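You operate a simulated robot arm through the tools that you are given. There is no shell and no other tool. Be economical: measure what you need, move in short steps, check, and stop when the job is done.

Carry out the task below with a simulated two-armed robot. There is one attempt and no reset: what you move stays moved.

## Task
Hold the yellow control box and run the pump up from it.
Fine: vent shut first; switch off once the display stands, holding the box again; end vented to nought.

The check looks at the end state, three seconds after you hand in, the way a careful person would. Anything else that was tipped, shoved, dropped, spilled or broken makes it a failure.

## Robot
Two 7-joint arms with two-finger parallel grippers on one trunk, on a base that drives. Base frame: it is fixed to the floor where the robot stands at the start and does not move with it; the origin is under the middle of the robot, x ahead of it, y to its left, z up; the surface under the hand at the start is at about z = 900. Readings come in mm, degrees, newtons and seconds.
The left shoulder is at the start at [70, 133, 1276], the right one opposite. With the tool pointing down near the work surface each hand reaches from about 100 to 640 mm from the robot's upright axis, wherever it stands, measured 20 degrees to its own side. Places, roughly: black vent knob [500, 0, 1000]; green pump switch [400, -100, 1000]; pressure display [400, 100, 1000]; red ball lever [600, 1100, 1100]; red box switch [300, -200, 1000]; red relief knob [500, 700, 1100]. Payload 1.57 kg a hand.
The TCP of each hand is the grasp point between the finger pads, 30 mm short of the fingertips. In the tool frame z runs along the fingers and y along their closing line. Largest opening 80 mm; finger width 17, thickness 12; the body of the gripper, 40 by 82 mm, starts 80 mm behind the TCP.
Orientation is told as [roll, pitch, yaw] about the base's x, y, z axes, in that order, counted from this pose: with the fingers straight down and closing along the base's y, the tool's x points along the base's -x, its y along +y and its z along -z.

## Interface
- The arms move only by the tool arm_command. It takes "left_deltas", "right_deltas" or both (then of equal length, played together; a hand with none holds still); each is text: rows parted by semicolons, each of 7 numbers parted by spaces: the turn, a rotation vector about the tool's x, y, z in degrees, then the shift along the tool's x, y, z in mm, then the opening, from 0 (shut) to 1 (fully open). In form: ax ay az dx dy dz jaw; .... A call has 1 to 10 rows; each row shifts and turns the commanded pose from where the row before left it, along the tool's axes as they then stand. Rows are played at 5 a second. More than 50 mm and 8.6 degrees between two rows, or a gripper value outside its range, and nothing of the call is played. A pose out of reach is approached as far as the arm can. The call stops where the force on the tool passes 40 N (or 10 N more than at its start, if that is more) or the arm is blocked; 0.2 s more then pass. The fingers move at their own pace (about 153 mm/s each) and stop on an object; they squeeze with about 30 N. The grip force told is the motor's: it shows also when the fingers shut on nothing. Time passes only in rows, and 0.2 s behind the last, so rows that do not move let the fingers close. It gives the time, the measured TCP pose, the force on the tool (base axes), the opening and the grip force at its end, in the units of the frame above (readings bear some noise), with the torque about the TCP (base axes, N m) and any sound that the robot's microphone picked up.
- Cameras (640 x 400 px; columns grow to the right, rows downward): "scene" is now at [128.5, -32, 1493.6]; the picture's right is [-0.38, -0.92, 0.00], its down [-0.62, 0.26, -0.74] and it looks along [0.68, -0.28, -0.68] (base axes); focal length 220 px, centre (320, 200). "left" rides on the left gripper at [72, 7, -122] in its tool frame; the picture's right is [-0.09, 1.00, 0.00], its down [-0.84, -0.08, -0.54] and it looks along [-0.54, -0.05, 0.84] (tool axes); focal length 238 px, centre (320, 200). "right" rides on the right gripper at [72, -7, -122] in its tool frame; the picture's right is [0.09, 1.00, 0.00], its down [-0.84, 0.08, -0.54] and it looks along [-0.54, 0.05, 0.84] (tool axes); focal length 238 px, centre (320, 200). There is no depth. A picture from a camera that has moved, and an enlarged one, comes with that camera's place and axes in the base frame and with its lens.
- snapshot(camera): a new picture of that camera. The clock stands still meanwhile.
- move_column(by): slides the trunk up (or, below 0, down) by that many mm; the arms and the scene camera ride with it, the base frame stays. It gives what a move gives, with no picture.
- drive_base(legs): drives the robot by 1 to 6 legs, each [ahead, left, turn to the left] in mm, mm and degrees, along the robot's own axes; the way and the turn of a leg run together, so that a leg with both is an arc; at most 1500 mm and 180 degrees a leg. The arms and the cameras ride along, it lands a little off, and it stops where it bumps. It gives what a move gives.
- head_to(pan, tilt): turns the head with the scene camera to pan (to the left, within 86 degrees either way) and tilt (down, from -29 to 69), counted from straight ahead of the robot. It gives what a move gives.
- zoom(camera, box): a new picture of the part [left, top, right, bottom] of that camera's present view, enlarged. The clock stands still meanwhile.
- sign_off(): hands the job in; it is judged then, once.

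Go step by step. Nothing tells you exact positions but the pictures and the camera data: compare them with the known pose of the tool, close in by small moves and look again before you grip or let go. The budget is 120 turns and 108 pictures, counting those below and the enlarged ones. Unless the task says otherwise, let go and move clear before handing in, and close with one line.

The tools are called after ">>>" as a command line: name --argument value ..., lists and objects as JSON in quotes. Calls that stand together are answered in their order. arm_command: Moves the arms, as the interface text tells. Its arguments: {"type":"object","properties":{"left_deltas":{"type":"string"},"right_deltas":{"type":"string"}},"required":[]} The other tools are called the same way: move_column (by) slides the trunk up or down; drive_base (legs) drives the base; head_to (pan, tilt) turns the head that bears the scene camera; snapshot (camera) takes a picture; zoom (camera, box) takes an enlarged picture of a part of a camera's view; sign_off () hands the job in.

At the start:

```text
time_s: 0.0
left_eef_pos: [422.4, 79.6, 1320.8]
left_ee_rot: [0.0, -0.1, 0.1]
left_wrist_force: [0.5, -0.5, -0.6]
left_ft_torque: [0.01, -0.01, 0.01]
left_width: 80.0
left_finger_force: 0.0
right_eef_pos: [417.3, -341.9, 1340.1]
right_ee_rot: [0.0, 0.0, -0.1]
right_wrist_force: [0.9, -0.1, -0.2]
right_ft_torque: [0.01, -0.03, 0.02]
right_width: 79.6
right_finger_force: 0.1
trunk travel left (down, up): [-850.0, 90.0]
robot x, y, heading: [-0.8, 3.1, 0.1]
head pan, tilt: [-22.5, 42.6]
```

scene: 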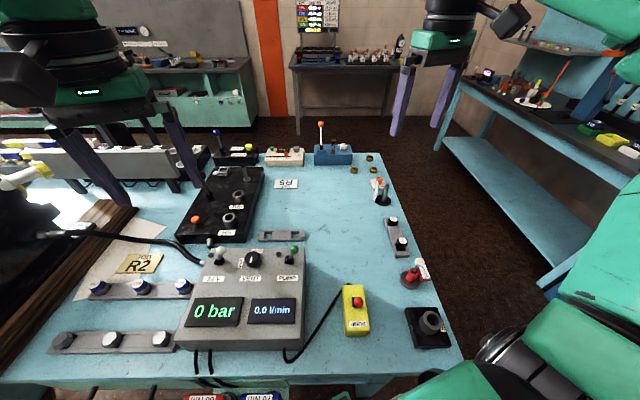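
right: 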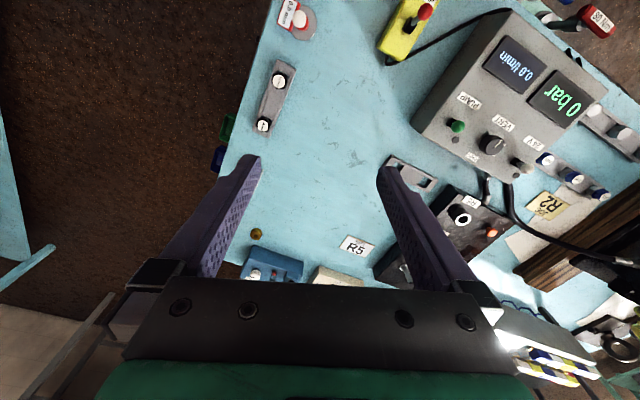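
left: 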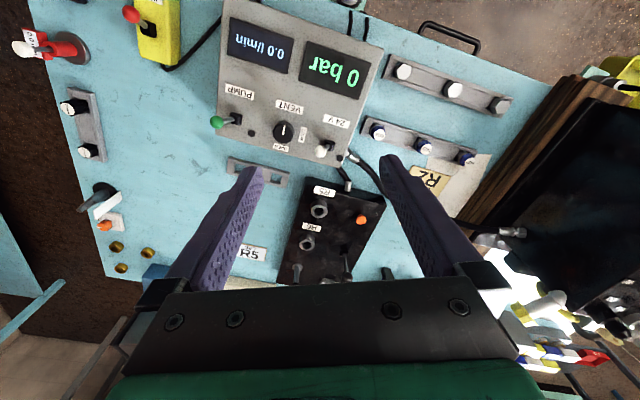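

I see a grey console with a 0 bar display, the vent knob and the green pump lever, and a yellow box with a red switch to its right. I'll look closer before moving.

>>> zoom --camera "scene" --box '[170, 220, 330, 360]'

>>> zoom --camera "scene" --box '[300, 260, 420, 350]'

>>> zoom --camera "left" --box '[100, 0, 400, 190]'

>>> zoom --camera "right" --box '[360, 0, 640, 180]'

```text
2.86 times, centred on (250, 290) of scene
camera zoom: at [128.5, -32.0, 1493.6], right [-0.38, -0.92, 0.0], down [-0.62, 0.26, -0.74], along [0.68, -0.28, -0.68], focal length 630 px, centre (520, -57)
```

zoom: 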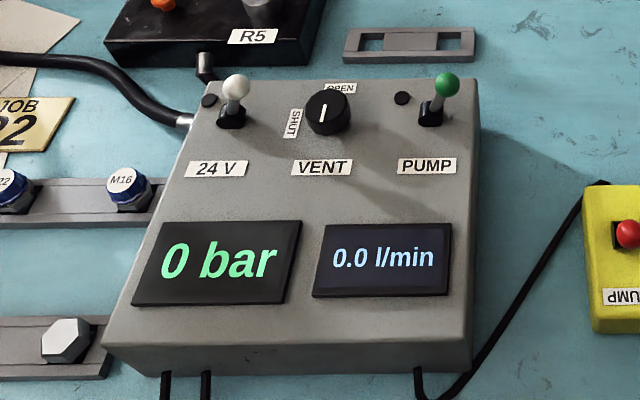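

```text
4.44 times, centred on (360, 305) of scene
camera zoom: at [128.5, -32.0, 1493.6], right [-0.38, -0.92, 0.0], down [-0.62, 0.26, -0.74], along [0.68, -0.28, -0.68], focal length 980 px, centre (142, -267)
```

zoom: 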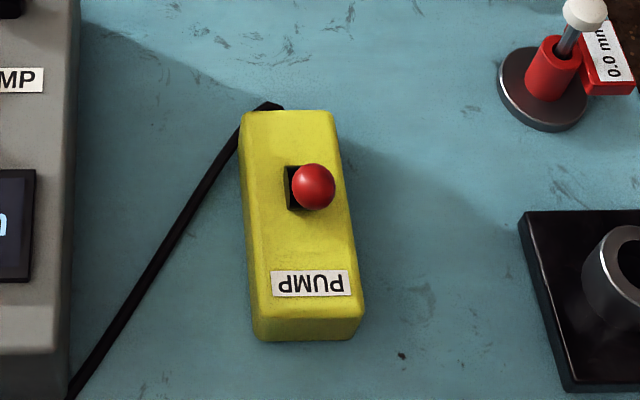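

```text
2.11 times, centred on (250, 95) of left
camera zoom: at [351.9, 86.2, 1443.6], right [0.09, 1.0, 0.0], down [0.84, -0.08, 0.54], along [0.54, -0.05, -0.84], focal length 502 px, centre (467, 421)
```

zoom: 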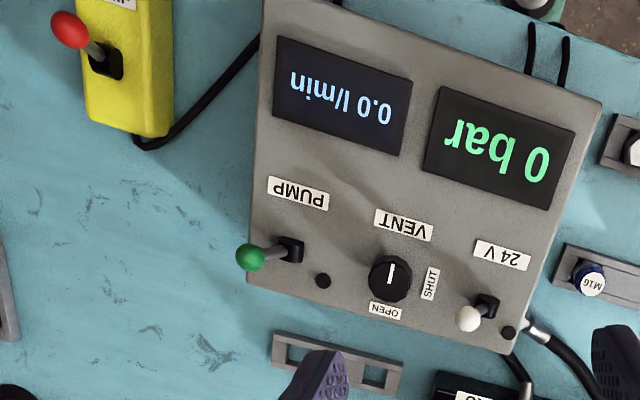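

```text
2.22 times, centred on (500, 90) of right
camera zoom: at [346.1, -349.3, 1462.6], right [-0.09, 1.0, 0.0], down [0.84, 0.08, 0.54], along [0.54, 0.05, -0.84], focal length 530 px, centre (-80, 444)
```

zoom: 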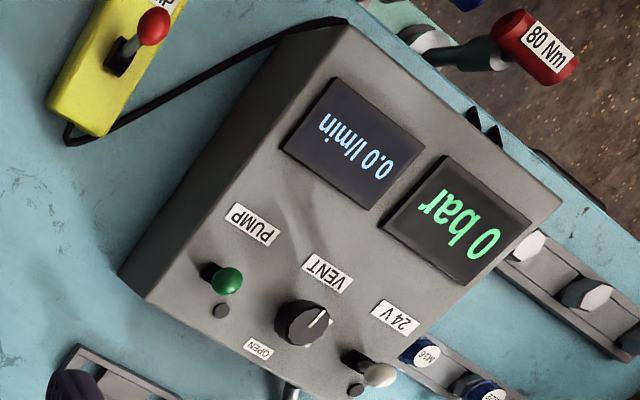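

The box is about 50 mm wide, near (295,-190), and yawed about -24°. Next I check the vent pointer and the lever directions at closer zoom.

>>> zoom --camera "left" --box '[250, 90, 350, 160]'

>>> zoom --camera "scene" --box '[215, 230, 305, 286]'

>>> zoom --camera "right" --box '[370, 0, 460, 60]'

```text
5.71 times, centred on (300, 125) of left
camera zoom: at [351.9, 86.2, 1443.6], right [0.09, 1.0, 0.0], down [0.84, -0.08, 0.54], along [0.54, -0.05, -0.84], focal length 1362 px, centre (434, 629)
```

zoom: 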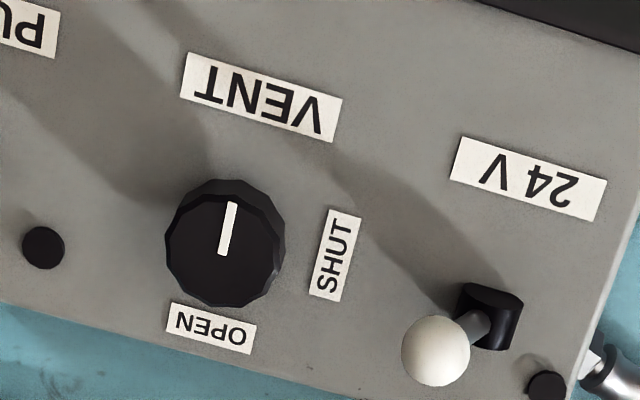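

```text
7.11 times, centred on (260, 258) of scene
camera zoom: at [128.5, -32.0, 1493.6], right [-0.38, -0.92, 0.0], down [-0.62, 0.26, -0.74], along [0.68, -0.28, -0.68], focal length 1568 px, centre (747, -212)
```

zoom: 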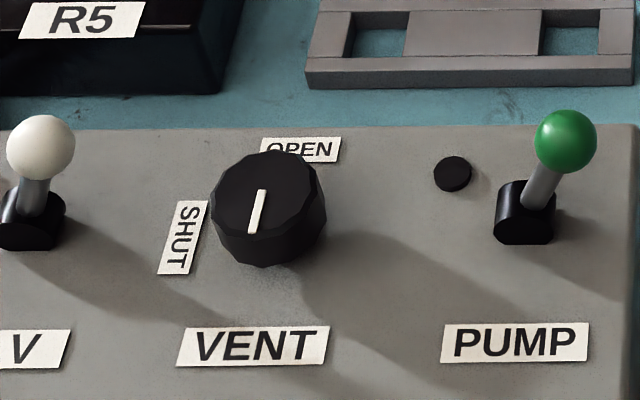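

```text
6.67 times, centred on (415, 30) of right
camera zoom: at [346.1, -349.3, 1462.6], right [-0.09, 1.0, 0.0], down [0.84, 0.08, 0.54], along [0.54, 0.05, -0.84], focal length 1589 px, centre (-313, 1333)
```

zoom: 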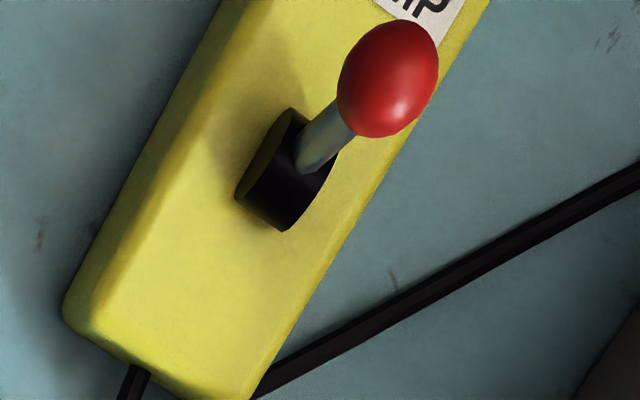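

The vent pointer points toward the robot, which is 90° off SHUT. I bring the left hand above the knob at about (478,6), tool yawed +43°, so that it can turn 90° clockwise.

>>> arm_command --left_deltas "0 0 0 -11.2 -14.6 44 0.75; 0 0 0 -11.2 -14.6 44 0.75; 0 0 0 -11.2 -14.6 44 0.75; 0 0 0 -11.2 -14.6 44 0.75; 0 0 0 -11.2 -14.6 44 0.75; 0 0 -8.6 0 0 0 0.75; 0 0 -8.6 0 0 0 0.75; 0 0 -8.6 0 0 0 0.75; 0 0 -8.6 0 0 0 0.75; 0 0 -8.6 0 0 0 0.75"

>>> snapshot --camera "left"

>>> snapshot --camera "scene"

>>> snapshot --camera "right"

```text
time_s: 2.2
left_eef_pos: [480.0, 6.2, 1102.5]
left_ee_rot: [0.0, 0.0, 43.3]
left_wrist_force: [-0.6, 0.4, 0.2]
left_ft_torque: [-0.01, -0.02, 0.0]
left_width: 60.1
left_finger_force: 0.1
right_eef_pos: [417.6, -342.2, 1340.9]
right_ee_rot: [0.0, 0.0, -0.2]
right_wrist_force: [0.1, -0.4, 0.5]
right_ft_torque: [-0.01, -0.04, 0.01]
right_width: 80.3
right_finger_force: 0.1
trunk travel left (down, up): [-850.0, 90.0]
robot x, y, heading: [1.4, -3.1, 0.3]
head pan, tilt: [-22.5, 42.6]
```

```text
97 pictures are left
camera left: at [422.6, -37.6, 1224.5], right [-0.62, 0.79, 0.0], down [0.66, 0.52, 0.54], along [0.43, 0.33, -0.84], focal length 238 px, centre (320, 200)
```

left: 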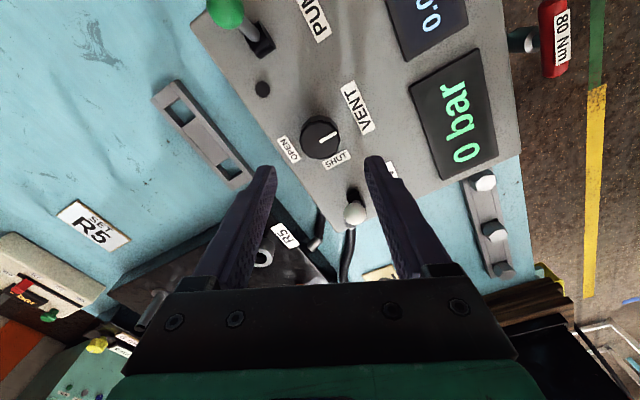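

```text
96 pictures are left
camera scene: at [128.2, -31.9, 1493.7], right [-0.38, -0.92, 0.0], down [-0.62, 0.26, -0.74], along [0.68, -0.28, -0.68], focal length 220 px, centre (320, 200)
```

scene: 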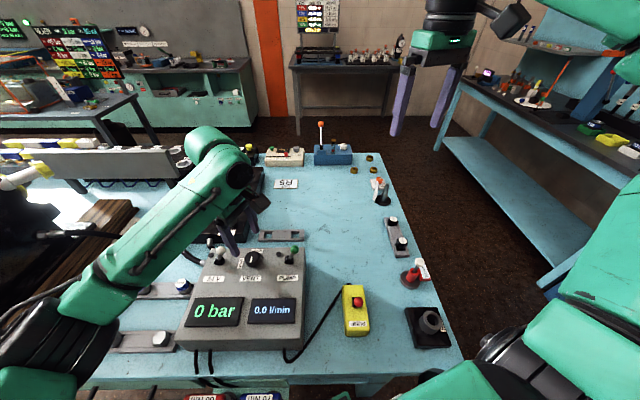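

```text
95 pictures are left
camera right: at [345.8, -349.1, 1462.7], right [-0.09, 1.0, 0.0], down [0.84, 0.08, 0.54], along [0.54, 0.05, -0.84], focal length 238 px, centre (320, 200)
```

right: 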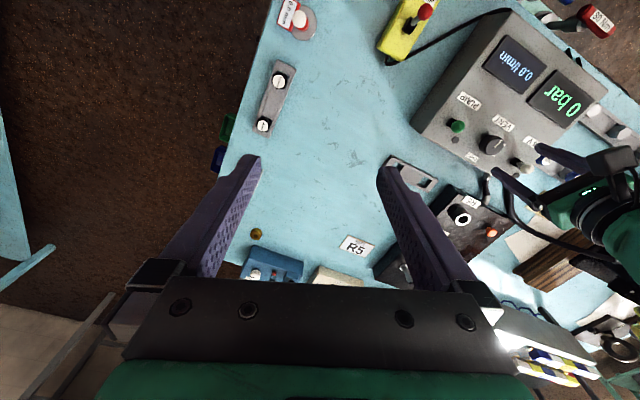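

The hand sits over the knob, which looks to be at about (481,4) with its top near z 1000. I come down partway and check.

>>> arm_command --left_deltas "0 0 0 0.6 -2.3 30 0.75; 0 0 0 0 0 27 0.75"

>>> snapshot --camera "left"

>>> zoom --camera "right" --box '[430, 90, 590, 200]'

>>> zoom --camera "scene" --box '[200, 200, 310, 280]'

```text
time_s: 2.8
left_eef_pos: [480.4, 3.6, 1044.8]
left_ee_rot: [0.0, 0.0, 43.1]
left_wrist_force: [-0.8, -1.4, 0.0]
left_ft_torque: [0.03, -0.01, 0.04]
left_width: 60.0
left_finger_force: 0.0
right_eef_pos: [417.0, -342.2, 1341.2]
right_ee_rot: [0.1, -0.1, -0.1]
right_wrist_force: [0.2, -0.7, 0.4]
right_ft_torque: [0.0, 0.0, 0.01]
right_width: 79.9
right_finger_force: 0.1
trunk travel left (down, up): [-850.0, 90.0]
robot x, y, heading: [-0.4, -0.9, -0.0]
head pan, tilt: [-22.5, 42.6]
```

```text
94 pictures are left
camera left: at [423.7, -40.0, 1167.3], right [-0.61, 0.79, 0.0], down [0.66, 0.52, 0.54], along [0.43, 0.33, -0.84], focal length 238 px, centre (320, 200)
```

left: 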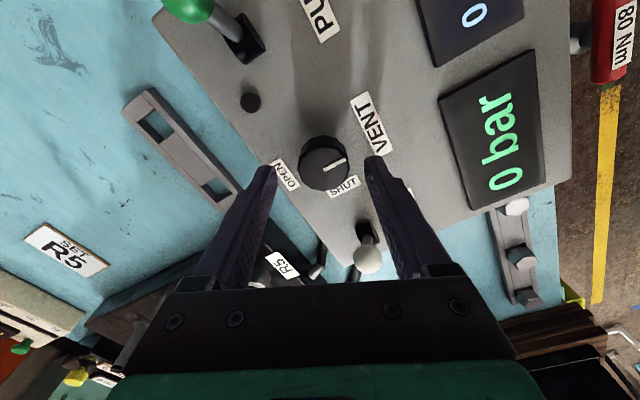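

```text
3.64 times, centred on (510, 145) of right
camera zoom: at [346.4, -349.2, 1462.6], right [-0.09, 1.0, 0.0], down [0.84, 0.08, 0.54], along [0.54, 0.05, -0.84], focal length 867 px, centre (-371, 400)
```

zoom: 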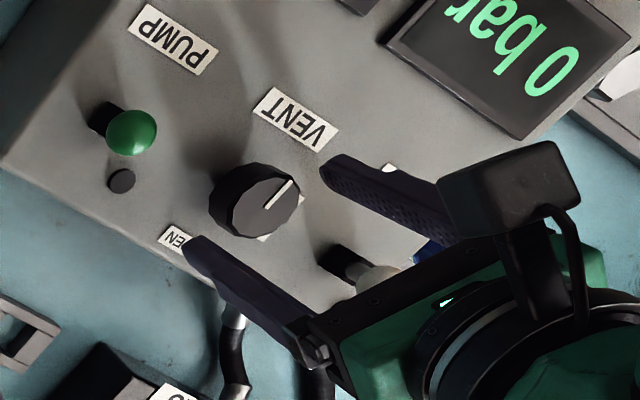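

```text
5.00 times, centred on (255, 240) of scene
camera zoom: at [128.8, -31.9, 1493.7], right [-0.38, -0.92, 0.0], down [-0.62, 0.26, -0.74], along [0.68, -0.28, -0.68], focal length 1102 px, centre (645, 0)
```

zoom: 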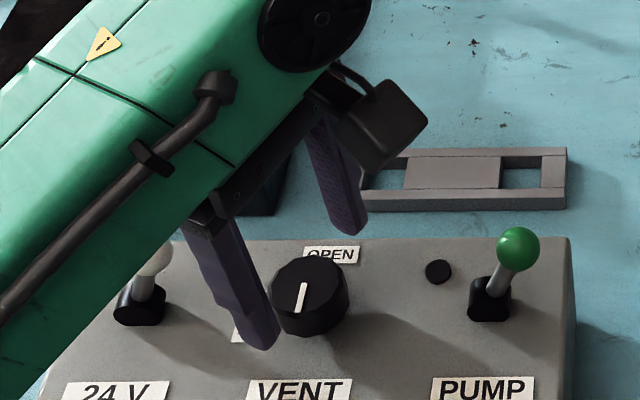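

The refined knob centre is about (481,7) with its top near z 1008. I centre the hand, lower it to TCP z ≈ 1021 and close on the knob.

>>> arm_command --left_deltas "0 0 0 -2.8 1.5 0 0.75; 0 0 0 0 0 12 0.75; 0 0 0 0 0 12 0.75; 0 0 0 0 0 0 0.4; 0 0 0 0 0 0 0.4"

>>> snapshot --camera "left"

>>> zoom --camera "right" --box '[430, 90, 590, 200]'

```text
time_s: 4.0
left_eef_pos: [481.3, 8.3, 1020.3]
left_ee_rot: [0.0, -0.1, 43.0]
left_wrist_force: [0.3, -0.1, 0.5]
left_ft_torque: [-0.06, -0.04, 0.02]
left_width: 37.6
left_finger_force: 44.2
right_eef_pos: [417.6, -342.5, 1340.1]
right_ee_rot: [0.0, 0.1, -0.1]
right_wrist_force: [0.4, -0.4, 0.1]
right_ft_torque: [-0.04, 0.02, -0.02]
right_width: 80.1
right_finger_force: 0.1
trunk travel left (down, up): [-850.0, 90.0]
robot x, y, heading: [-0.3, 3.7, 0.1]
head pan, tilt: [-22.5, 42.6]
```

```text
91 pictures are left
camera left: at [424.3, -36.0, 1143.6], right [-0.61, 0.79, 0.0], down [0.66, 0.52, 0.54], along [0.43, 0.33, -0.84], focal length 238 px, centre (320, 200)
```

left: 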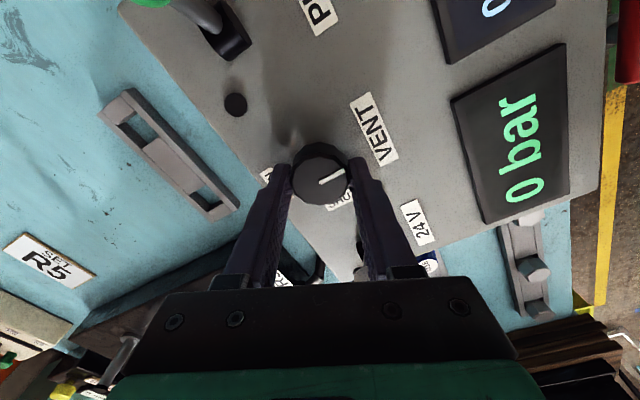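

```text
3.64 times, centred on (510, 145) of right
camera zoom: at [346.1, -349.2, 1462.6], right [-0.09, 1.0, 0.0], down [0.84, 0.08, 0.54], along [0.54, 0.05, -0.84], focal length 867 px, centre (-371, 400)
```

zoom: 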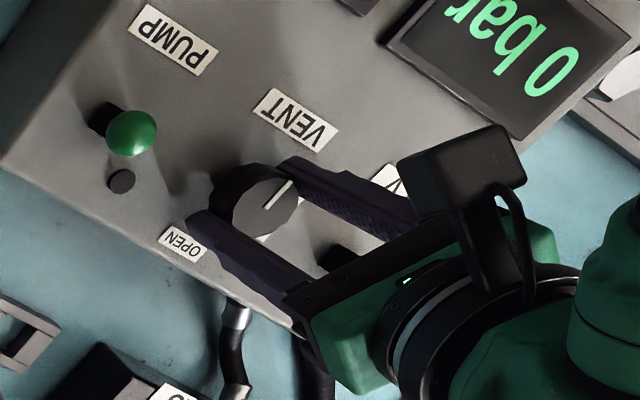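

The knob is gripped (37.6 mm). I turn it clockwise a little first to feel the torque.

>>> arm_command --left_deltas "0 0 5 0 0 0 0.4; 0 0 5 0 0 0 0.4; 0 0 5 0 0 0 0.4; 0 0 5 0 0 0 0.4"

>>> zoom --camera "left" --box '[240, 80, 440, 220]'

```text
time_s: 5.0
left_eef_pos: [482.2, 7.5, 1021.3]
left_ee_rot: [-0.2, 0.0, 23.0]
left_wrist_force: [0.0, -1.4, 3.8]
left_ft_torque: [-0.06, 0.54, 0.59]
left_width: 36.9
left_finger_force: 42.9
right_eef_pos: [416.3, -343.5, 1340.7]
right_ee_rot: [-0.1, 0.1, 0.0]
right_wrist_force: [-0.6, -0.6, 0.1]
right_ft_torque: [0.01, 0.03, 0.0]
right_width: 80.0
right_finger_force: 0.0
trunk travel left (down, up): [-850.0, 90.0]
robot x, y, heading: [0.3, 5.0, -0.3]
head pan, tilt: [-22.5, 42.6]
```

```text
2.86 times, centred on (340, 150) of left
camera zoom: at [412.7, -14.5, 1143.3], right [-0.3, 0.95, 0.0], down [0.8, 0.26, 0.54], along [0.52, 0.16, -0.84], focal length 681 px, centre (263, 343)
```

zoom: 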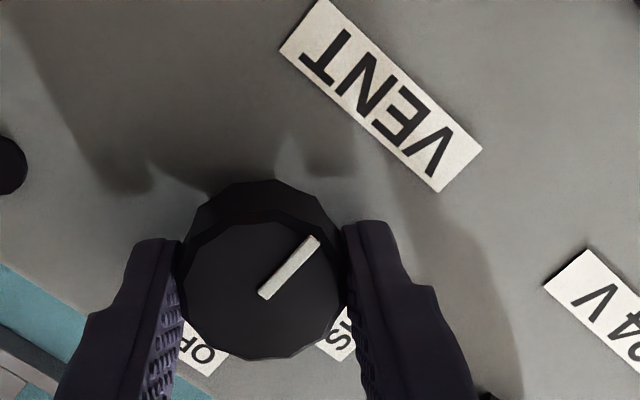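

The pointer has not moved: the grip slipped at about 0.6 N m, so clockwise looks blocked. I try counter-clockwise with the same grip.

>>> arm_command --left_deltas "0 0 -5 0 0 0 0.4; 0 0 -5 0 0 0 0.4; 0 0 -5 0 0 0 0.4; 0 0 -5 0 0 0 0.4; 0 0 -5 0 0 0 0.4; 0 0 -5 0 0 0 0.4"

>>> zoom --camera "left" --box '[240, 80, 440, 220]'

```text
time_s: 6.4
left_eef_pos: [480.4, 8.9, 1020.8]
left_ee_rot: [-0.1, 0.0, 53.2]
left_wrist_force: [-2.6, 2.6, 6.8]
left_ft_torque: [-0.09, 0.57, -0.02]
left_width: 36.6
left_finger_force: 42.7
right_eef_pos: [415.7, -342.6, 1341.5]
right_ee_rot: [0.0, -0.2, -0.1]
right_wrist_force: [0.8, 0.5, -0.1]
right_ft_torque: [0.03, -0.03, -0.01]
right_width: 79.8
right_finger_force: 0.0
trunk travel left (down, up): [-850.0, 90.0]
robot x, y, heading: [-1.8, 1.9, -0.2]
head pan, tilt: [-22.5, 42.6]
```

```text
2.86 times, centred on (340, 150) of left
camera zoom: at [432.3, -45.4, 1143.3], right [-0.74, 0.67, 0.0], down [0.56, 0.62, 0.54], along [0.36, 0.4, -0.84], focal length 681 px, centre (263, 343)
```

zoom: 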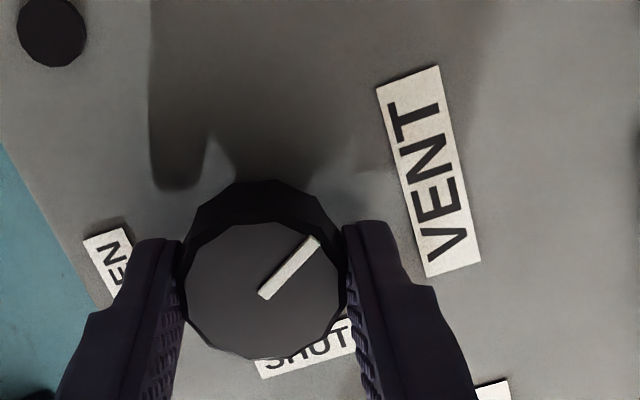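

Counter-clockwise it turns freely, and it has gone 30°. I open, wind the wrist back 60° and regrip to keep turning.

>>> arm_command --left_deltas "0 0 0 0 0 0 0.65; 0 0 8.5 0 0 0 0.65; 0 0 8.5 0 0 0 0.65; 0 0 8.5 0 0 0 0.65; 0 0 8.5 0 0 0 0.65; 0 0 8.5 0 0 0 0.65; 0 0 8.5 0 0 0 0.65; 0 0 8.5 0 0 0 0.65; 0 0 0 0 0 0 0.4; 0 0 0 0 0 0 0.4"

>>> arm_command --left_deltas "0 0 -5 0 0 0 0.4; 0 0 -5 0 0 0 0.4; 0 0 -5 0 0 0 0.4; 0 0 -5 0 0 0 0.4; 0 0 -5 0 0 0 0.4; 0 0 -5 0 0 0 0.4; 0 0 -5 0 0 0 0.4; 0 0 -5 0 0 0 0.4; 0 0 -5 0 0 0 0.4; 0 0 -5 0 0 0 0.4"

>>> zoom --camera "left" --box '[240, 80, 440, 220]'

```text
time_s: 8.6
left_eef_pos: [481.1, 6.9, 1020.4]
left_ee_rot: [0.0, 0.0, -6.5]
left_wrist_force: [0.4, -1.8, -0.6]
left_ft_torque: [-0.19, -0.17, 0.01]
left_width: 36.5
left_finger_force: 43.4
right_eef_pos: [417.8, -344.1, 1340.4]
right_ee_rot: [0.0, 0.0, -0.1]
right_wrist_force: [-0.7, -0.5, 0.9]
right_ft_torque: [0.02, -0.04, 0.0]
right_width: 79.7
right_finger_force: 0.1
trunk travel left (down, up): [-850.0, 90.0]
robot x, y, heading: [-0.9, -2.2, -0.1]
head pan, tilt: [-22.5, 42.6]
```

```text
time_s: 10.8
left_eef_pos: [481.7, 8.1, 1020.6]
left_ee_rot: [0.1, 0.2, 43.7]
left_wrist_force: [-7.9, 0.8, -16.6]
left_ft_torque: [0.02, -0.56, -0.04]
left_width: 36.3
left_finger_force: 43.0
right_eef_pos: [417.6, -342.3, 1340.8]
right_ee_rot: [0.0, 0.0, -0.1]
right_wrist_force: [-0.7, -0.8, 0.7]
right_ft_torque: [0.0, 0.02, 0.03]
right_width: 79.9
right_finger_force: 0.1
trunk travel left (down, up): [-850.0, 90.0]
robot x, y, heading: [0.5, -4.0, 0.2]
head pan, tilt: [-22.5, 42.6]
```

```text
2.86 times, centred on (340, 150) of left
camera zoom: at [425.0, -36.8, 1142.1], right [-0.62, 0.78, 0.0], down [0.66, 0.52, 0.54], along [0.42, 0.34, -0.84], focal length 681 px, centre (263, 343)
```

zoom: 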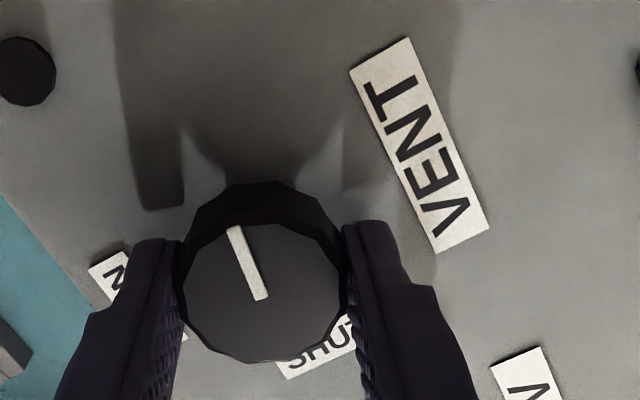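

The pointer has now gone about 90° and points directly away from SHUT. I test for a stop by turning a little more.

>>> arm_command --left_deltas "0 0 -4 0 0 0 0.4; 0 0 -4 0 0 0 0.4; 0 0 -4 0 0 0 0.4; 0 0 -4 0 0 0 0.4"

>>> zoom --camera "left" --box '[240, 80, 440, 220]'

```text
time_s: 11.8
left_eef_pos: [481.8, 9.1, 1020.2]
left_ee_rot: [0.1, 0.1, 59.6]
left_wrist_force: [-11.9, 5.4, -20.6]
left_ft_torque: [-0.02, -0.03, -0.8]
left_width: 37.2
left_finger_force: 43.2
right_eef_pos: [417.6, -341.2, 1342.4]
right_ee_rot: [-0.1, 0.0, -0.2]
right_wrist_force: [0.4, -0.3, 0.2]
right_ft_torque: [0.01, 0.0, -0.06]
right_width: 80.0
right_finger_force: 0.0
trunk travel left (down, up): [-850.0, 90.0]
robot x, y, heading: [1.4, 1.0, -0.1]
head pan, tilt: [-22.5, 42.6]
```

```text
2.86 times, centred on (340, 150) of left
camera zoom: at [439.5, -49.0, 1142.9], right [-0.81, 0.58, 0.0], down [0.49, 0.68, 0.54], along [0.31, 0.44, -0.84], focal length 681 px, centre (263, 343)
```

zoom: 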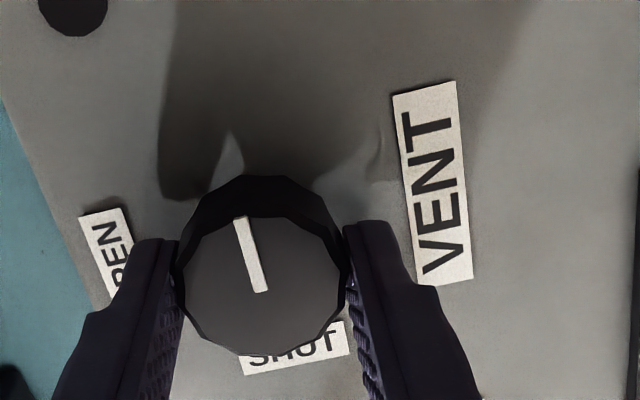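

The stop is felt at about 90–100°, so the knob's travel is 90° with its mark drawn opposite the labels, and the vent should now be at its SHUT end. I'll confirm this with the pump. I release the knob, raise the left hand, and bring the right hand over the near end of the yellow box.

>>> arm_command --left_deltas "0 0 0 0 0 0 0.75; 0 0 0 0 0 0 0.75; 0 0 0 0 0 -20 0.75; 0 0 0 0 0 -30 0.75; 0 0 0 0 0 -30 0.75; 0 0 0 0 0 -30 0.75; 0 0 0 0 0 -30 0.75; 0 0 0 0 0 0 0.75; 0 0 0 0 0 0 0.75; 0 0 0 0 0 0 0.75" --right_deltas "0 0 0 22 24 27 1; 0 0 0 22 24 27 1; 0 0 0 22 24 27 1; 0 0 0 22 24 27 1; 0 0 0 22 24 27 1; 0 0 0 22 24 27 1; 0 0 0 22 24 27 1; 0 0 7.7 0 0 0 1; 0 0 7.7 0 0 0 1; 0 0 7.7 0 0 0 1"

>>> snapshot --camera "right"

>>> snapshot --camera "scene"

>>> zoom --camera "left" --box '[220, 60, 440, 200]'

```text
time_s: 14.0
left_eef_pos: [482.5, 7.8, 1161.0]
left_ee_rot: [0.0, 0.1, 59.6]
left_wrist_force: [-0.5, 0.8, 0.8]
left_ft_torque: [0.02, 0.02, -0.05]
left_width: 59.8
left_finger_force: 0.1
right_eef_pos: [291.6, -203.8, 1187.5]
right_ee_rot: [0.0, -0.1, -23.3]
right_wrist_force: [0.8, -0.6, 0.2]
right_ft_torque: [-0.02, 0.02, -0.03]
right_width: 79.9
right_finger_force: 0.0
right hand out of reach, approached as far as the arm can: row 6, 7
trunk travel left (down, up): [-850.0, 90.0]
robot x, y, heading: [2.1, 1.7, -0.0]
head pan, tilt: [-22.5, 42.6]
```

```text
85 pictures are left
camera right: at [222.7, -181.3, 1309.2], right [0.31, 0.95, 0.0], down [0.8, -0.26, 0.54], along [0.52, -0.17, -0.84], focal length 238 px, centre (320, 200)
```

right: 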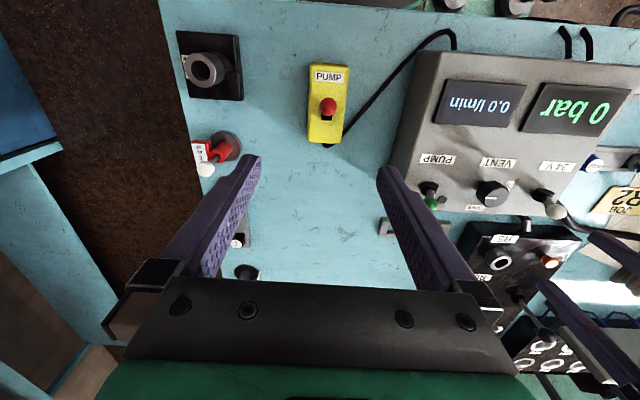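

```text
84 pictures are left
camera scene: at [128.2, -31.1, 1493.7], right [-0.38, -0.92, 0.0], down [-0.62, 0.26, -0.74], along [0.68, -0.28, -0.68], focal length 220 px, centre (320, 200)
```

scene: 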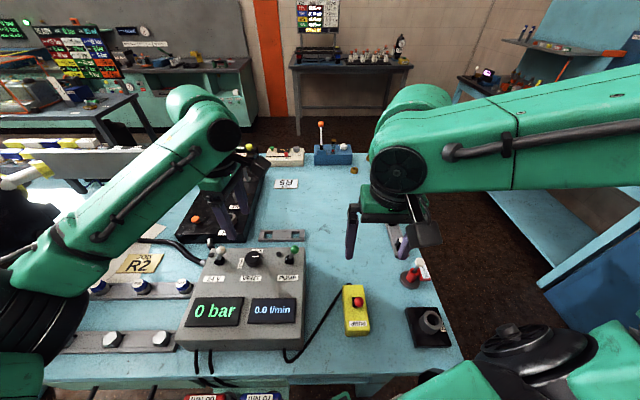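

```text
2.86 times, centred on (330, 130) of left
camera zoom: at [441.0, -50.5, 1283.6], right [-0.81, 0.58, 0.0], down [0.49, 0.68, 0.54], along [0.32, 0.44, -0.84], focal length 681 px, centre (291, 400)
```

zoom: 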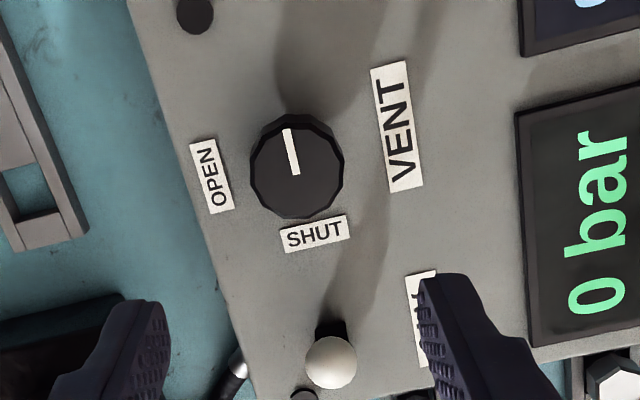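

The right arm is folded too tightly near the robot. The box is confirmed: near end (249,-175), far end (342,-212), top near z 950. I drive back 110 mm to gain room, with the hands high and clear.

>>> drive_base --legs '[[-110, 0, 0]]'

>>> snapshot --camera "right"

>>> snapshot --camera "scene"

```text
time_s: 15.2
left_eef_pos: [375.2, 6.5, 1159.4]
left_ee_rot: [0.3, 0.2, 59.6]
left_wrist_force: [0.6, 0.2, -0.3]
left_ft_torque: [0.06, 0.01, -0.01]
left_width: 60.2
left_finger_force: 0.1
right_eef_pos: [182.9, -203.4, 1186.3]
right_ee_rot: [-0.1, 0.1, -23.2]
right_wrist_force: [-0.1, -0.6, 0.2]
right_ft_torque: [0.0, 0.02, -0.02]
right_width: 79.9
right_finger_force: 0.1
trunk travel left (down, up): [-850.0, 90.0]
robot x, y, heading: [-112.5, 2.2, -0.2]
head pan, tilt: [-22.5, 42.6]
```

```text
82 pictures are left
camera right: at [115.6, -182.1, 1308.3], right [0.31, 0.95, 0.0], down [0.8, -0.26, 0.54], along [0.51, -0.17, -0.84], focal length 238 px, centre (320, 200)
```

right: 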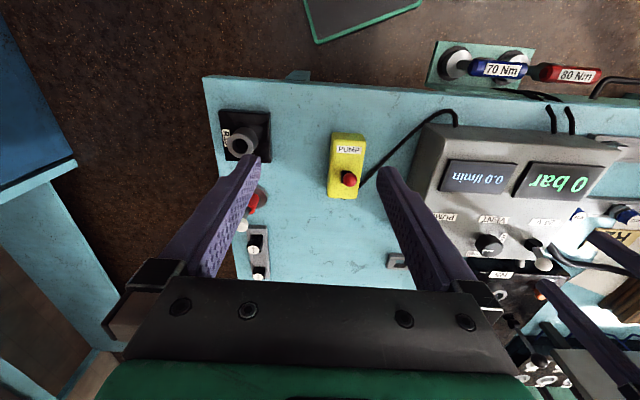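

```text
81 pictures are left
camera scene: at [21.7, -31.8, 1493.2], right [-0.38, -0.92, 0.0], down [-0.63, 0.26, -0.73], along [0.68, -0.28, -0.68], focal length 220 px, centre (320, 200)
```

scene: 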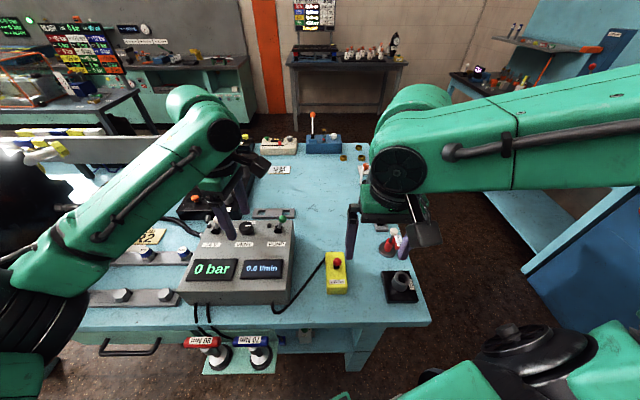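

There is room now. I tilt the right hand 25° back toward the robot and bring it to a pre-grasp point above the near end of the box.

>>> arm_command --right_deltas "0 -8.4 0 0 0 0 1; 0 -8.3 0 0 0 0 1; 0 -8.3 0 0 0 0 1; 0 0 0 10.5 13.4 37.9 1; 0 0 0 10.5 13.4 37.9 1; 0 0 0 10.5 13.4 37.9 1; 0 0 0 10.5 13.4 37.9 1"

>>> snapshot --camera "right"

>>> snapshot --camera "scene"

```text
time_s: 16.8
left_eef_pos: [372.6, 8.4, 1159.9]
left_ee_rot: [0.2, 0.2, 59.6]
left_wrist_force: [0.0, -0.3, 1.0]
left_ft_torque: [0.02, 0.01, 0.02]
left_width: 60.0
left_finger_force: 0.1
right_eef_pos: [235.4, -159.3, 1116.8]
right_ee_rot: [0.1, -5.5, -23.1]
right_wrist_force: [-0.1, -0.1, -0.1]
right_ft_torque: [-0.05, 0.03, 0.0]
right_width: 80.3
right_finger_force: 0.0
right hand out of reach, approached as far as the arm can: row 1, 2, 3, 4, 5, 6, 7
trunk travel left (down, up): [-850.0, 90.0]
robot x, y, heading: [-112.7, -2.5, -0.1]
head pan, tilt: [-22.5, 42.6]
```

```text
80 pictures are left
camera right: at [159.1, -133.2, 1231.7], right [0.31, 0.95, -0.01], down [0.75, -0.24, 0.62], along [0.59, -0.2, -0.78], focal length 238 px, centre (320, 200)
```

right: 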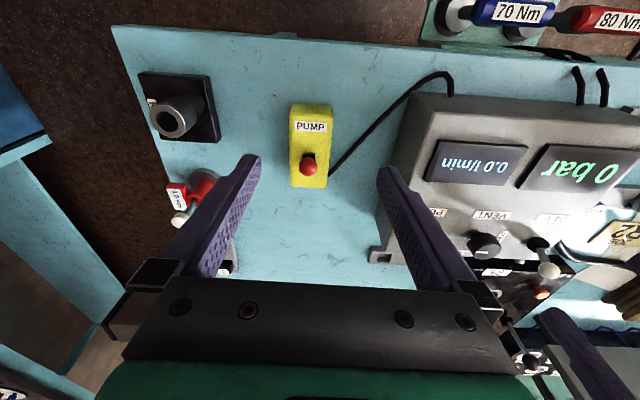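

```text
79 pictures are left
camera scene: at [19.1, -31.9, 1493.5], right [-0.38, -0.92, 0.0], down [-0.63, 0.26, -0.74], along [0.68, -0.28, -0.68], focal length 220 px, centre (320, 200)
```

scene: 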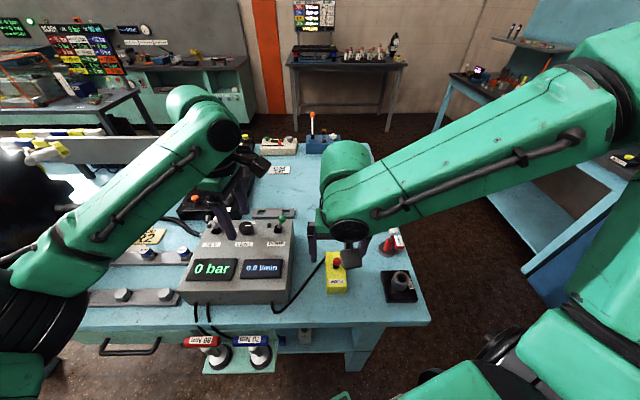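

Tilting back so close to the robot is out of the right arm's reach. I drive back another 130 mm and repeat.

>>> drive_base --legs '[[-130, 0, 0]]'

>>> arm_command --right_deltas "0 0 0 0 0 0 1; 0 0 0 0 0 0 1"

```text
time_s: 18.1
left_eef_pos: [245.8, 7.7, 1159.5]
left_ee_rot: [0.1, 0.1, 59.6]
left_wrist_force: [-0.2, 0.2, 0.1]
left_ft_torque: [-0.02, 0.03, 0.02]
left_width: 60.0
left_finger_force: 0.0
right_eef_pos: [110.7, -160.1, 1116.9]
right_ee_rot: [0.0, -5.4, -23.1]
right_wrist_force: [-0.1, 0.8, 0.0]
right_ft_torque: [0.0, -0.01, -0.01]
right_width: 80.0
right_finger_force: 0.0
trunk travel left (down, up): [-850.0, 90.0]
robot x, y, heading: [-241.2, 4.6, -0.2]
head pan, tilt: [-22.5, 42.6]
```

```text
time_s: 18.7
left_eef_pos: [243.8, 6.9, 1159.5]
left_ee_rot: [0.1, 0.1, 59.5]
left_wrist_force: [0.3, -0.6, 0.1]
left_ft_torque: [0.0, 0.01, -0.02]
left_width: 60.1
left_finger_force: 0.0
right_eef_pos: [109.3, -161.0, 1117.5]
right_ee_rot: [0.0, -5.6, -23.2]
right_wrist_force: [-0.6, -0.5, 0.2]
right_ft_torque: [0.04, -0.01, 0.0]
right_width: 80.0
right_finger_force: 0.0
trunk travel left (down, up): [-850.0, 90.0]
robot x, y, heading: [-240.9, -1.9, -0.0]
head pan, tilt: [-22.5, 42.6]
```

I move the right hand forward and down to the pre-grasp point first, then tilt.

>>> arm_command --right_deltas "0 0 0 -25.5 10.9 24 1; 0 0 0 -25.5 10.9 24 1; 0 0 0 -25.5 10.9 24 1; 0 0 0 -25.5 10.9 24 1; 0 -6.5 0 0 0 0 1; 0 -6.5 0 0 0 0 1; 0 -6.5 0 0 0 0 1"

>>> snapshot --camera "right"

>>> snapshot --camera "scene"

```text
time_s: 20.3
left_eef_pos: [244.4, 6.9, 1159.8]
left_ee_rot: [0.1, 0.0, 59.5]
left_wrist_force: [0.8, 0.2, 0.8]
left_ft_torque: [-0.02, 0.03, -0.02]
left_width: 59.8
left_finger_force: 0.0
right_eef_pos: [227.3, -164.3, 1031.5]
right_ee_rot: [0.1, -25.1, -23.3]
right_wrist_force: [0.6, -0.1, -0.9]
right_ft_torque: [-0.01, 0.0, 0.02]
right_width: 80.1
right_finger_force: 0.0
trunk travel left (down, up): [-850.0, 90.0]
robot x, y, heading: [-238.4, -1.2, -0.4]
head pan, tilt: [-22.5, 42.6]
```

```text
78 pictures are left
camera right: at [117.5, -124.3, 1112.2], right [0.32, 0.95, -0.04], down [0.51, -0.14, 0.85], along [0.8, -0.29, -0.53], focal length 238 px, centre (320, 200)
```

right: 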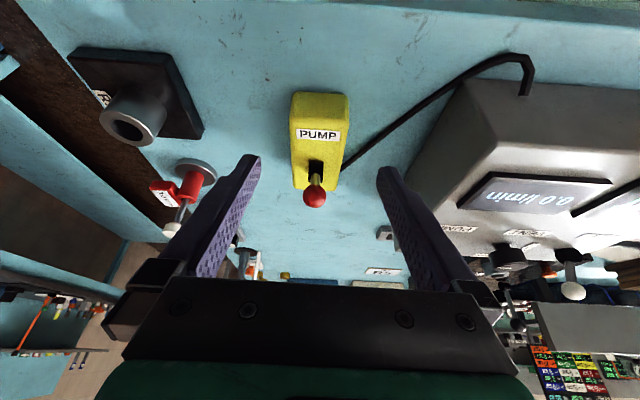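

```text
77 pictures are left
camera scene: at [-110.6, -32.2, 1493.6], right [-0.38, -0.92, 0.0], down [-0.63, 0.26, -0.74], along [0.68, -0.28, -0.68], focal length 220 px, centre (320, 200)
```

scene: 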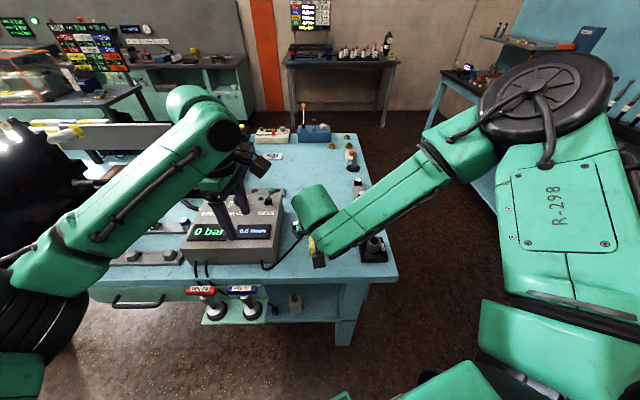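

The alignment looks good. I advance along the fingers toward the box.

>>> arm_command --right_deltas "0 0 0 0 0 25 1; 0 0 0 0 0 25 1; 0 0 0 0 0 25 1"

>>> snapshot --camera "right"

>>> zoom --camera "scene" --box '[260, 200, 380, 290]'

```text
time_s: 21.1
left_eef_pos: [244.4, 7.4, 1160.1]
left_ee_rot: [0.1, -0.1, 59.4]
left_wrist_force: [0.1, 0.4, 0.0]
left_ft_torque: [0.02, 0.01, 0.02]
left_width: 60.2
left_finger_force: 0.0
right_eef_pos: [255.8, -175.9, 965.1]
right_ee_rot: [0.1, -25.1, -23.3]
right_wrist_force: [0.5, 0.3, 0.0]
right_ft_torque: [0.01, 0.0, -0.02]
right_width: 79.6
right_finger_force: 0.0
trunk travel left (down, up): [-850.0, 90.0]
robot x, y, heading: [-238.1, 0.0, -0.1]
head pan, tilt: [-22.5, 42.6]
```

```text
76 pictures are left
camera right: at [146.8, -136.6, 1045.1], right [0.32, 0.95, -0.04], down [0.52, -0.14, 0.85], along [0.8, -0.29, -0.53], focal length 238 px, centre (320, 200)
```

right: 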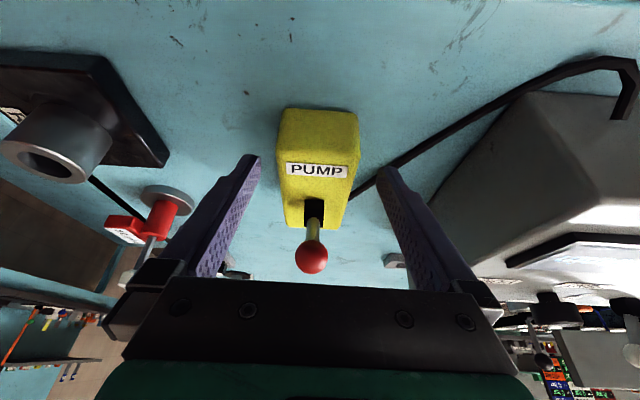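

```text
4.44 times, centred on (320, 245) of scene
camera zoom: at [-110.7, -32.3, 1493.6], right [-0.38, -0.92, 0.0], down [-0.62, 0.26, -0.74], along [0.68, -0.28, -0.68], focal length 980 px, centre (320, 0)
```

zoom: 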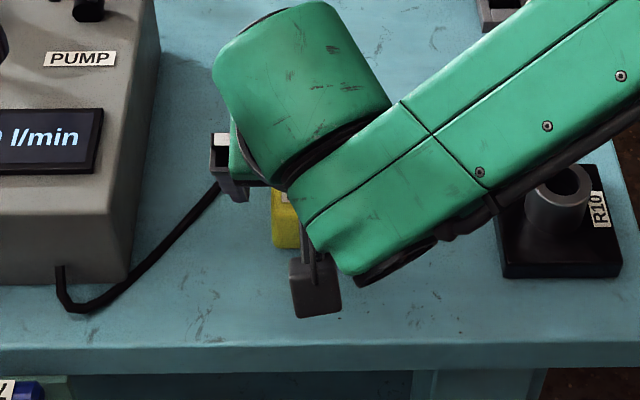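

Clear on both sides. I take the last 26 mm and close on the box.

>>> arm_command --right_deltas "0 0 0 0 0 13 1; 0 0 0 0 0 13 1; 0 0 0 0 0 0 1"

>>> snapshot --camera "right"

```text
time_s: 21.9
left_eef_pos: [243.2, 7.5, 1161.4]
left_ee_rot: [-0.1, 0.0, 59.5]
left_wrist_force: [0.5, 0.2, 0.7]
left_ft_torque: [0.02, 0.02, -0.01]
left_width: 59.9
left_finger_force: 0.0
right_eef_pos: [258.9, -188.8, 951.1]
right_ee_rot: [0.2, -25.0, -23.2]
right_wrist_force: [-0.7, -1.0, -0.1]
right_ft_torque: [-0.02, 0.0, -0.02]
right_width: 80.0
right_finger_force: 0.1
right hand out of reach, approached as far as the arm can: row 1, 2
trunk travel left (down, up): [-850.0, 90.0]
robot x, y, heading: [-235.1, -0.5, -0.0]
head pan, tilt: [-22.5, 42.6]
```

```text
74 pictures are left
camera right: at [149.6, -149.9, 1030.6], right [0.32, 0.95, -0.04], down [0.52, -0.14, 0.85], along [0.8, -0.29, -0.53], focal length 238 px, centre (320, 200)
```

right: 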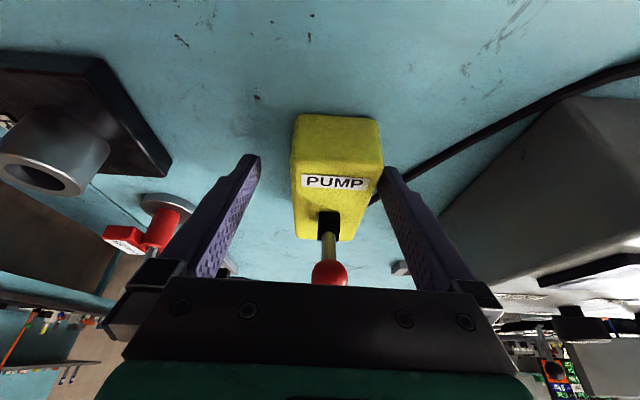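

The last step hit a joint limit and the hand drifted sideways, without contact. I lift back and recentre, then use the trunk for the final descent.

>>> arm_command --right_deltas "0 0 0 0 11.4 -13.8 1; 0 0 0 -10.7 0 0 1; 0 0 0 0 0 0 1"

```text
time_s: 22.7
left_eef_pos: [243.5, 7.0, 1160.9]
left_ee_rot: [0.0, -0.1, 59.6]
left_wrist_force: [0.1, 0.6, 0.0]
left_ft_torque: [-0.02, -0.01, 0.0]
left_width: 59.9
left_finger_force: 0.0
right_eef_pos: [266.7, -181.4, 969.0]
right_ee_rot: [0.1, -25.1, -23.2]
right_wrist_force: [-0.1, 0.1, 0.2]
right_ft_torque: [-0.03, 0.0, 0.02]
right_width: 79.9
right_finger_force: 0.0
trunk travel left (down, up): [-850.0, 90.0]
robot x, y, heading: [-237.1, 2.4, -0.2]
head pan, tilt: [-22.5, 42.6]
```

>>> move_column --by -29

>>> snapshot --camera "right"

```text
time_s: 23.4
left_eef_pos: [242.7, 7.7, 1130.6]
left_ee_rot: [0.0, -0.1, 59.4]
left_wrist_force: [-1.1, -0.6, 0.8]
left_ft_torque: [0.0, 0.02, 0.03]
left_width: 59.8
left_finger_force: 0.0
right_eef_pos: [264.9, -180.6, 938.7]
right_ee_rot: [0.0, -25.1, -23.2]
right_wrist_force: [0.2, -0.3, -0.1]
right_ft_torque: [0.0, 0.01, 0.0]
right_width: 80.3
right_finger_force: 0.1
trunk travel left (down, up): [-821.0, 119.0]
robot x, y, heading: [-235.8, 2.3, 0.1]
head pan, tilt: [-22.5, 42.6]
```

```text
73 pictures are left
camera right: at [156.7, -141.1, 1019.5], right [0.32, 0.95, -0.04], down [0.52, -0.14, 0.85], along [0.8, -0.29, -0.53], focal length 238 px, centre (320, 200)
```

right: 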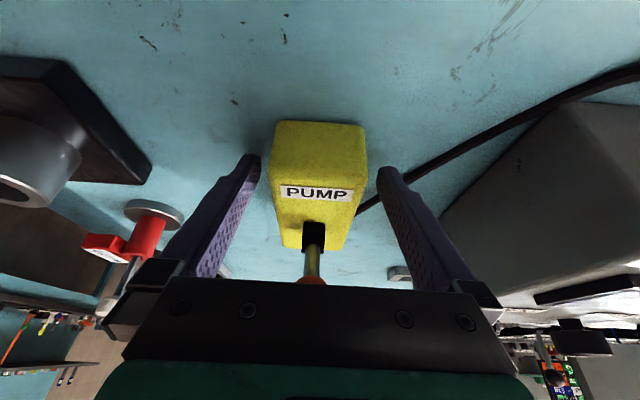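

The fingers straddle the box well. I close the grip.

>>> arm_command --right_deltas "0 0 0 0 0 0 0.7; 0 0 0 0 0 0 0.55; 0 0 0 0 0 0 0.55; 0 0 0 0 0 0 0.55"

>>> snapshot --camera "right"

>>> zoom --camera "left" --box '[0, 0, 320, 200]'

```text
time_s: 24.4
left_eef_pos: [243.9, 7.1, 1131.5]
left_ee_rot: [0.0, 0.0, 59.5]
left_wrist_force: [-0.3, 0.4, -0.7]
left_ft_torque: [-0.02, 0.01, -0.01]
left_width: 60.0
left_finger_force: 0.0
right_eef_pos: [266.8, -180.7, 939.2]
right_ee_rot: [0.0, -25.2, -23.3]
right_wrist_force: [0.2, -0.7, 2.1]
right_ft_torque: [0.06, -0.07, 0.06]
right_width: 54.6
right_finger_force: 30.3
trunk travel left (down, up): [-821.0, 119.0]
robot x, y, heading: [-240.2, 0.4, -0.0]
head pan, tilt: [-22.5, 42.6]
```

```text
72 pictures are left
camera right: at [156.6, -141.0, 1019.7], right [0.32, 0.95, -0.04], down [0.52, -0.14, 0.85], along [0.8, -0.29, -0.53], focal length 238 px, centre (320, 200)
```

right: 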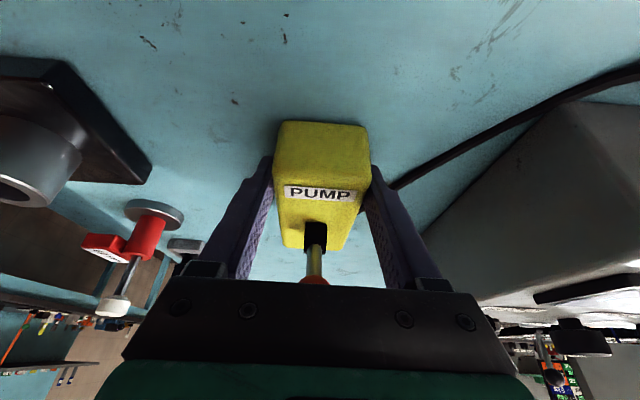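

```text
2.00 times, centred on (160, 100) of left
camera zoom: at [201.2, -51.4, 1254.3], right [-0.81, 0.58, 0.0], down [0.49, 0.68, 0.54], along [0.32, 0.44, -0.84], focal length 477 px, centre (640, 400)
```

zoom: 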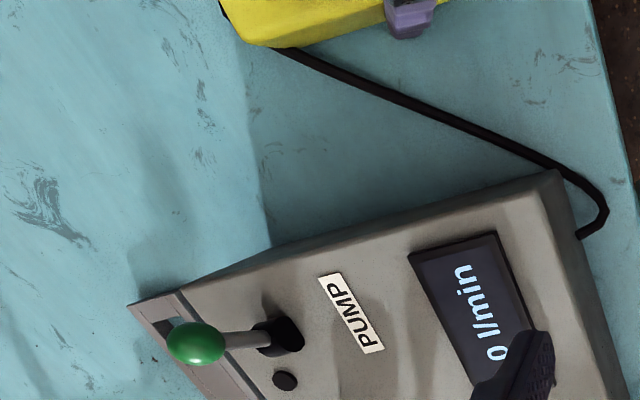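

The box is held (54.6 mm, 30 N). Now I bring the left hand round the far side to above the red ball, near (292,-193,985), with the closing line along the lever's travel.

>>> arm_command --left_deltas "0 0 -7.5 0 0 0 0.6; 0 0 0 18.9 -40.6 -6.7 0.6; 0 0 0 18.9 -40.6 -6.7 0.6; 0 0 0 18.9 -40.6 -6.7 0.6; 0 0 0 35.3 -2 0 0.6; 0 0 0 35.3 -2 0 0.6; 0 0 0 0 0 0 0.6"

>>> snapshot --camera "left"

>>> snapshot --camera "scene"

```text
time_s: 26.0
left_eef_pos: [285.5, -88.4, 1144.8]
left_ee_rot: [-0.1, 0.2, 67.1]
left_wrist_force: [-0.1, 0.2, 0.0]
left_ft_torque: [-0.01, 0.01, -0.02]
left_width: 47.9
left_finger_force: 0.0
left hand out of reach, approached as far as the arm can: row 4, 5, 6
right_eef_pos: [265.5, -181.4, 940.4]
right_ee_rot: [0.0, -25.2, -23.3]
right_wrist_force: [-1.0, -2.0, 4.1]
right_ft_torque: [0.07, -0.04, 0.02]
right_width: 54.5
right_finger_force: 30.1
trunk travel left (down, up): [-821.0, 119.0]
robot x, y, heading: [-243.5, 0.9, -0.3]
head pan, tilt: [-22.5, 42.6]
```

```text
70 pictures are left
camera left: at [252.1, -150.8, 1266.5], right [-0.88, 0.47, 0.0], down [0.4, 0.74, 0.54], along [0.26, 0.48, -0.84], focal length 238 px, centre (320, 200)
```

left: 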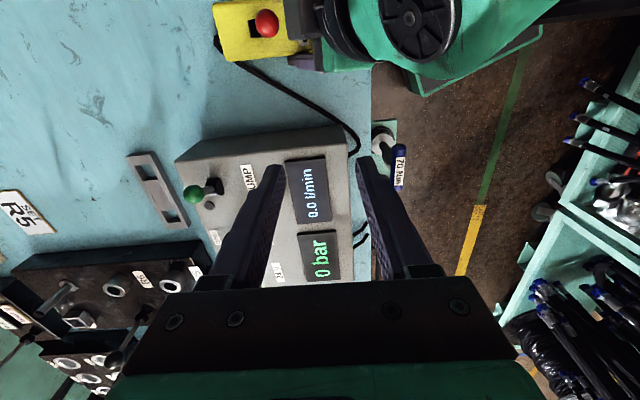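

```text
69 pictures are left
camera scene: at [-112.0, -31.1, 1464.8], right [-0.38, -0.92, 0.0], down [-0.62, 0.26, -0.74], along [0.68, -0.28, -0.68], focal length 220 px, centre (320, 200)
```

scene: 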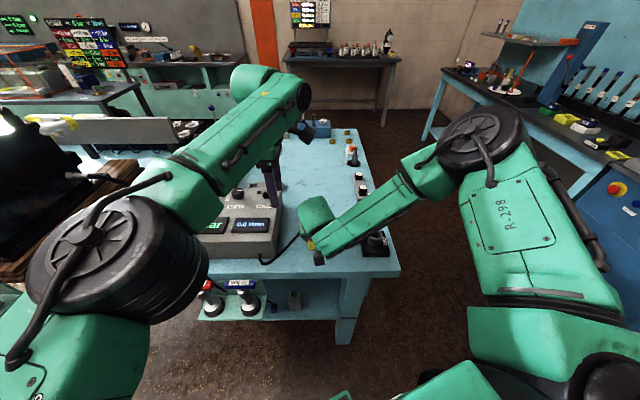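

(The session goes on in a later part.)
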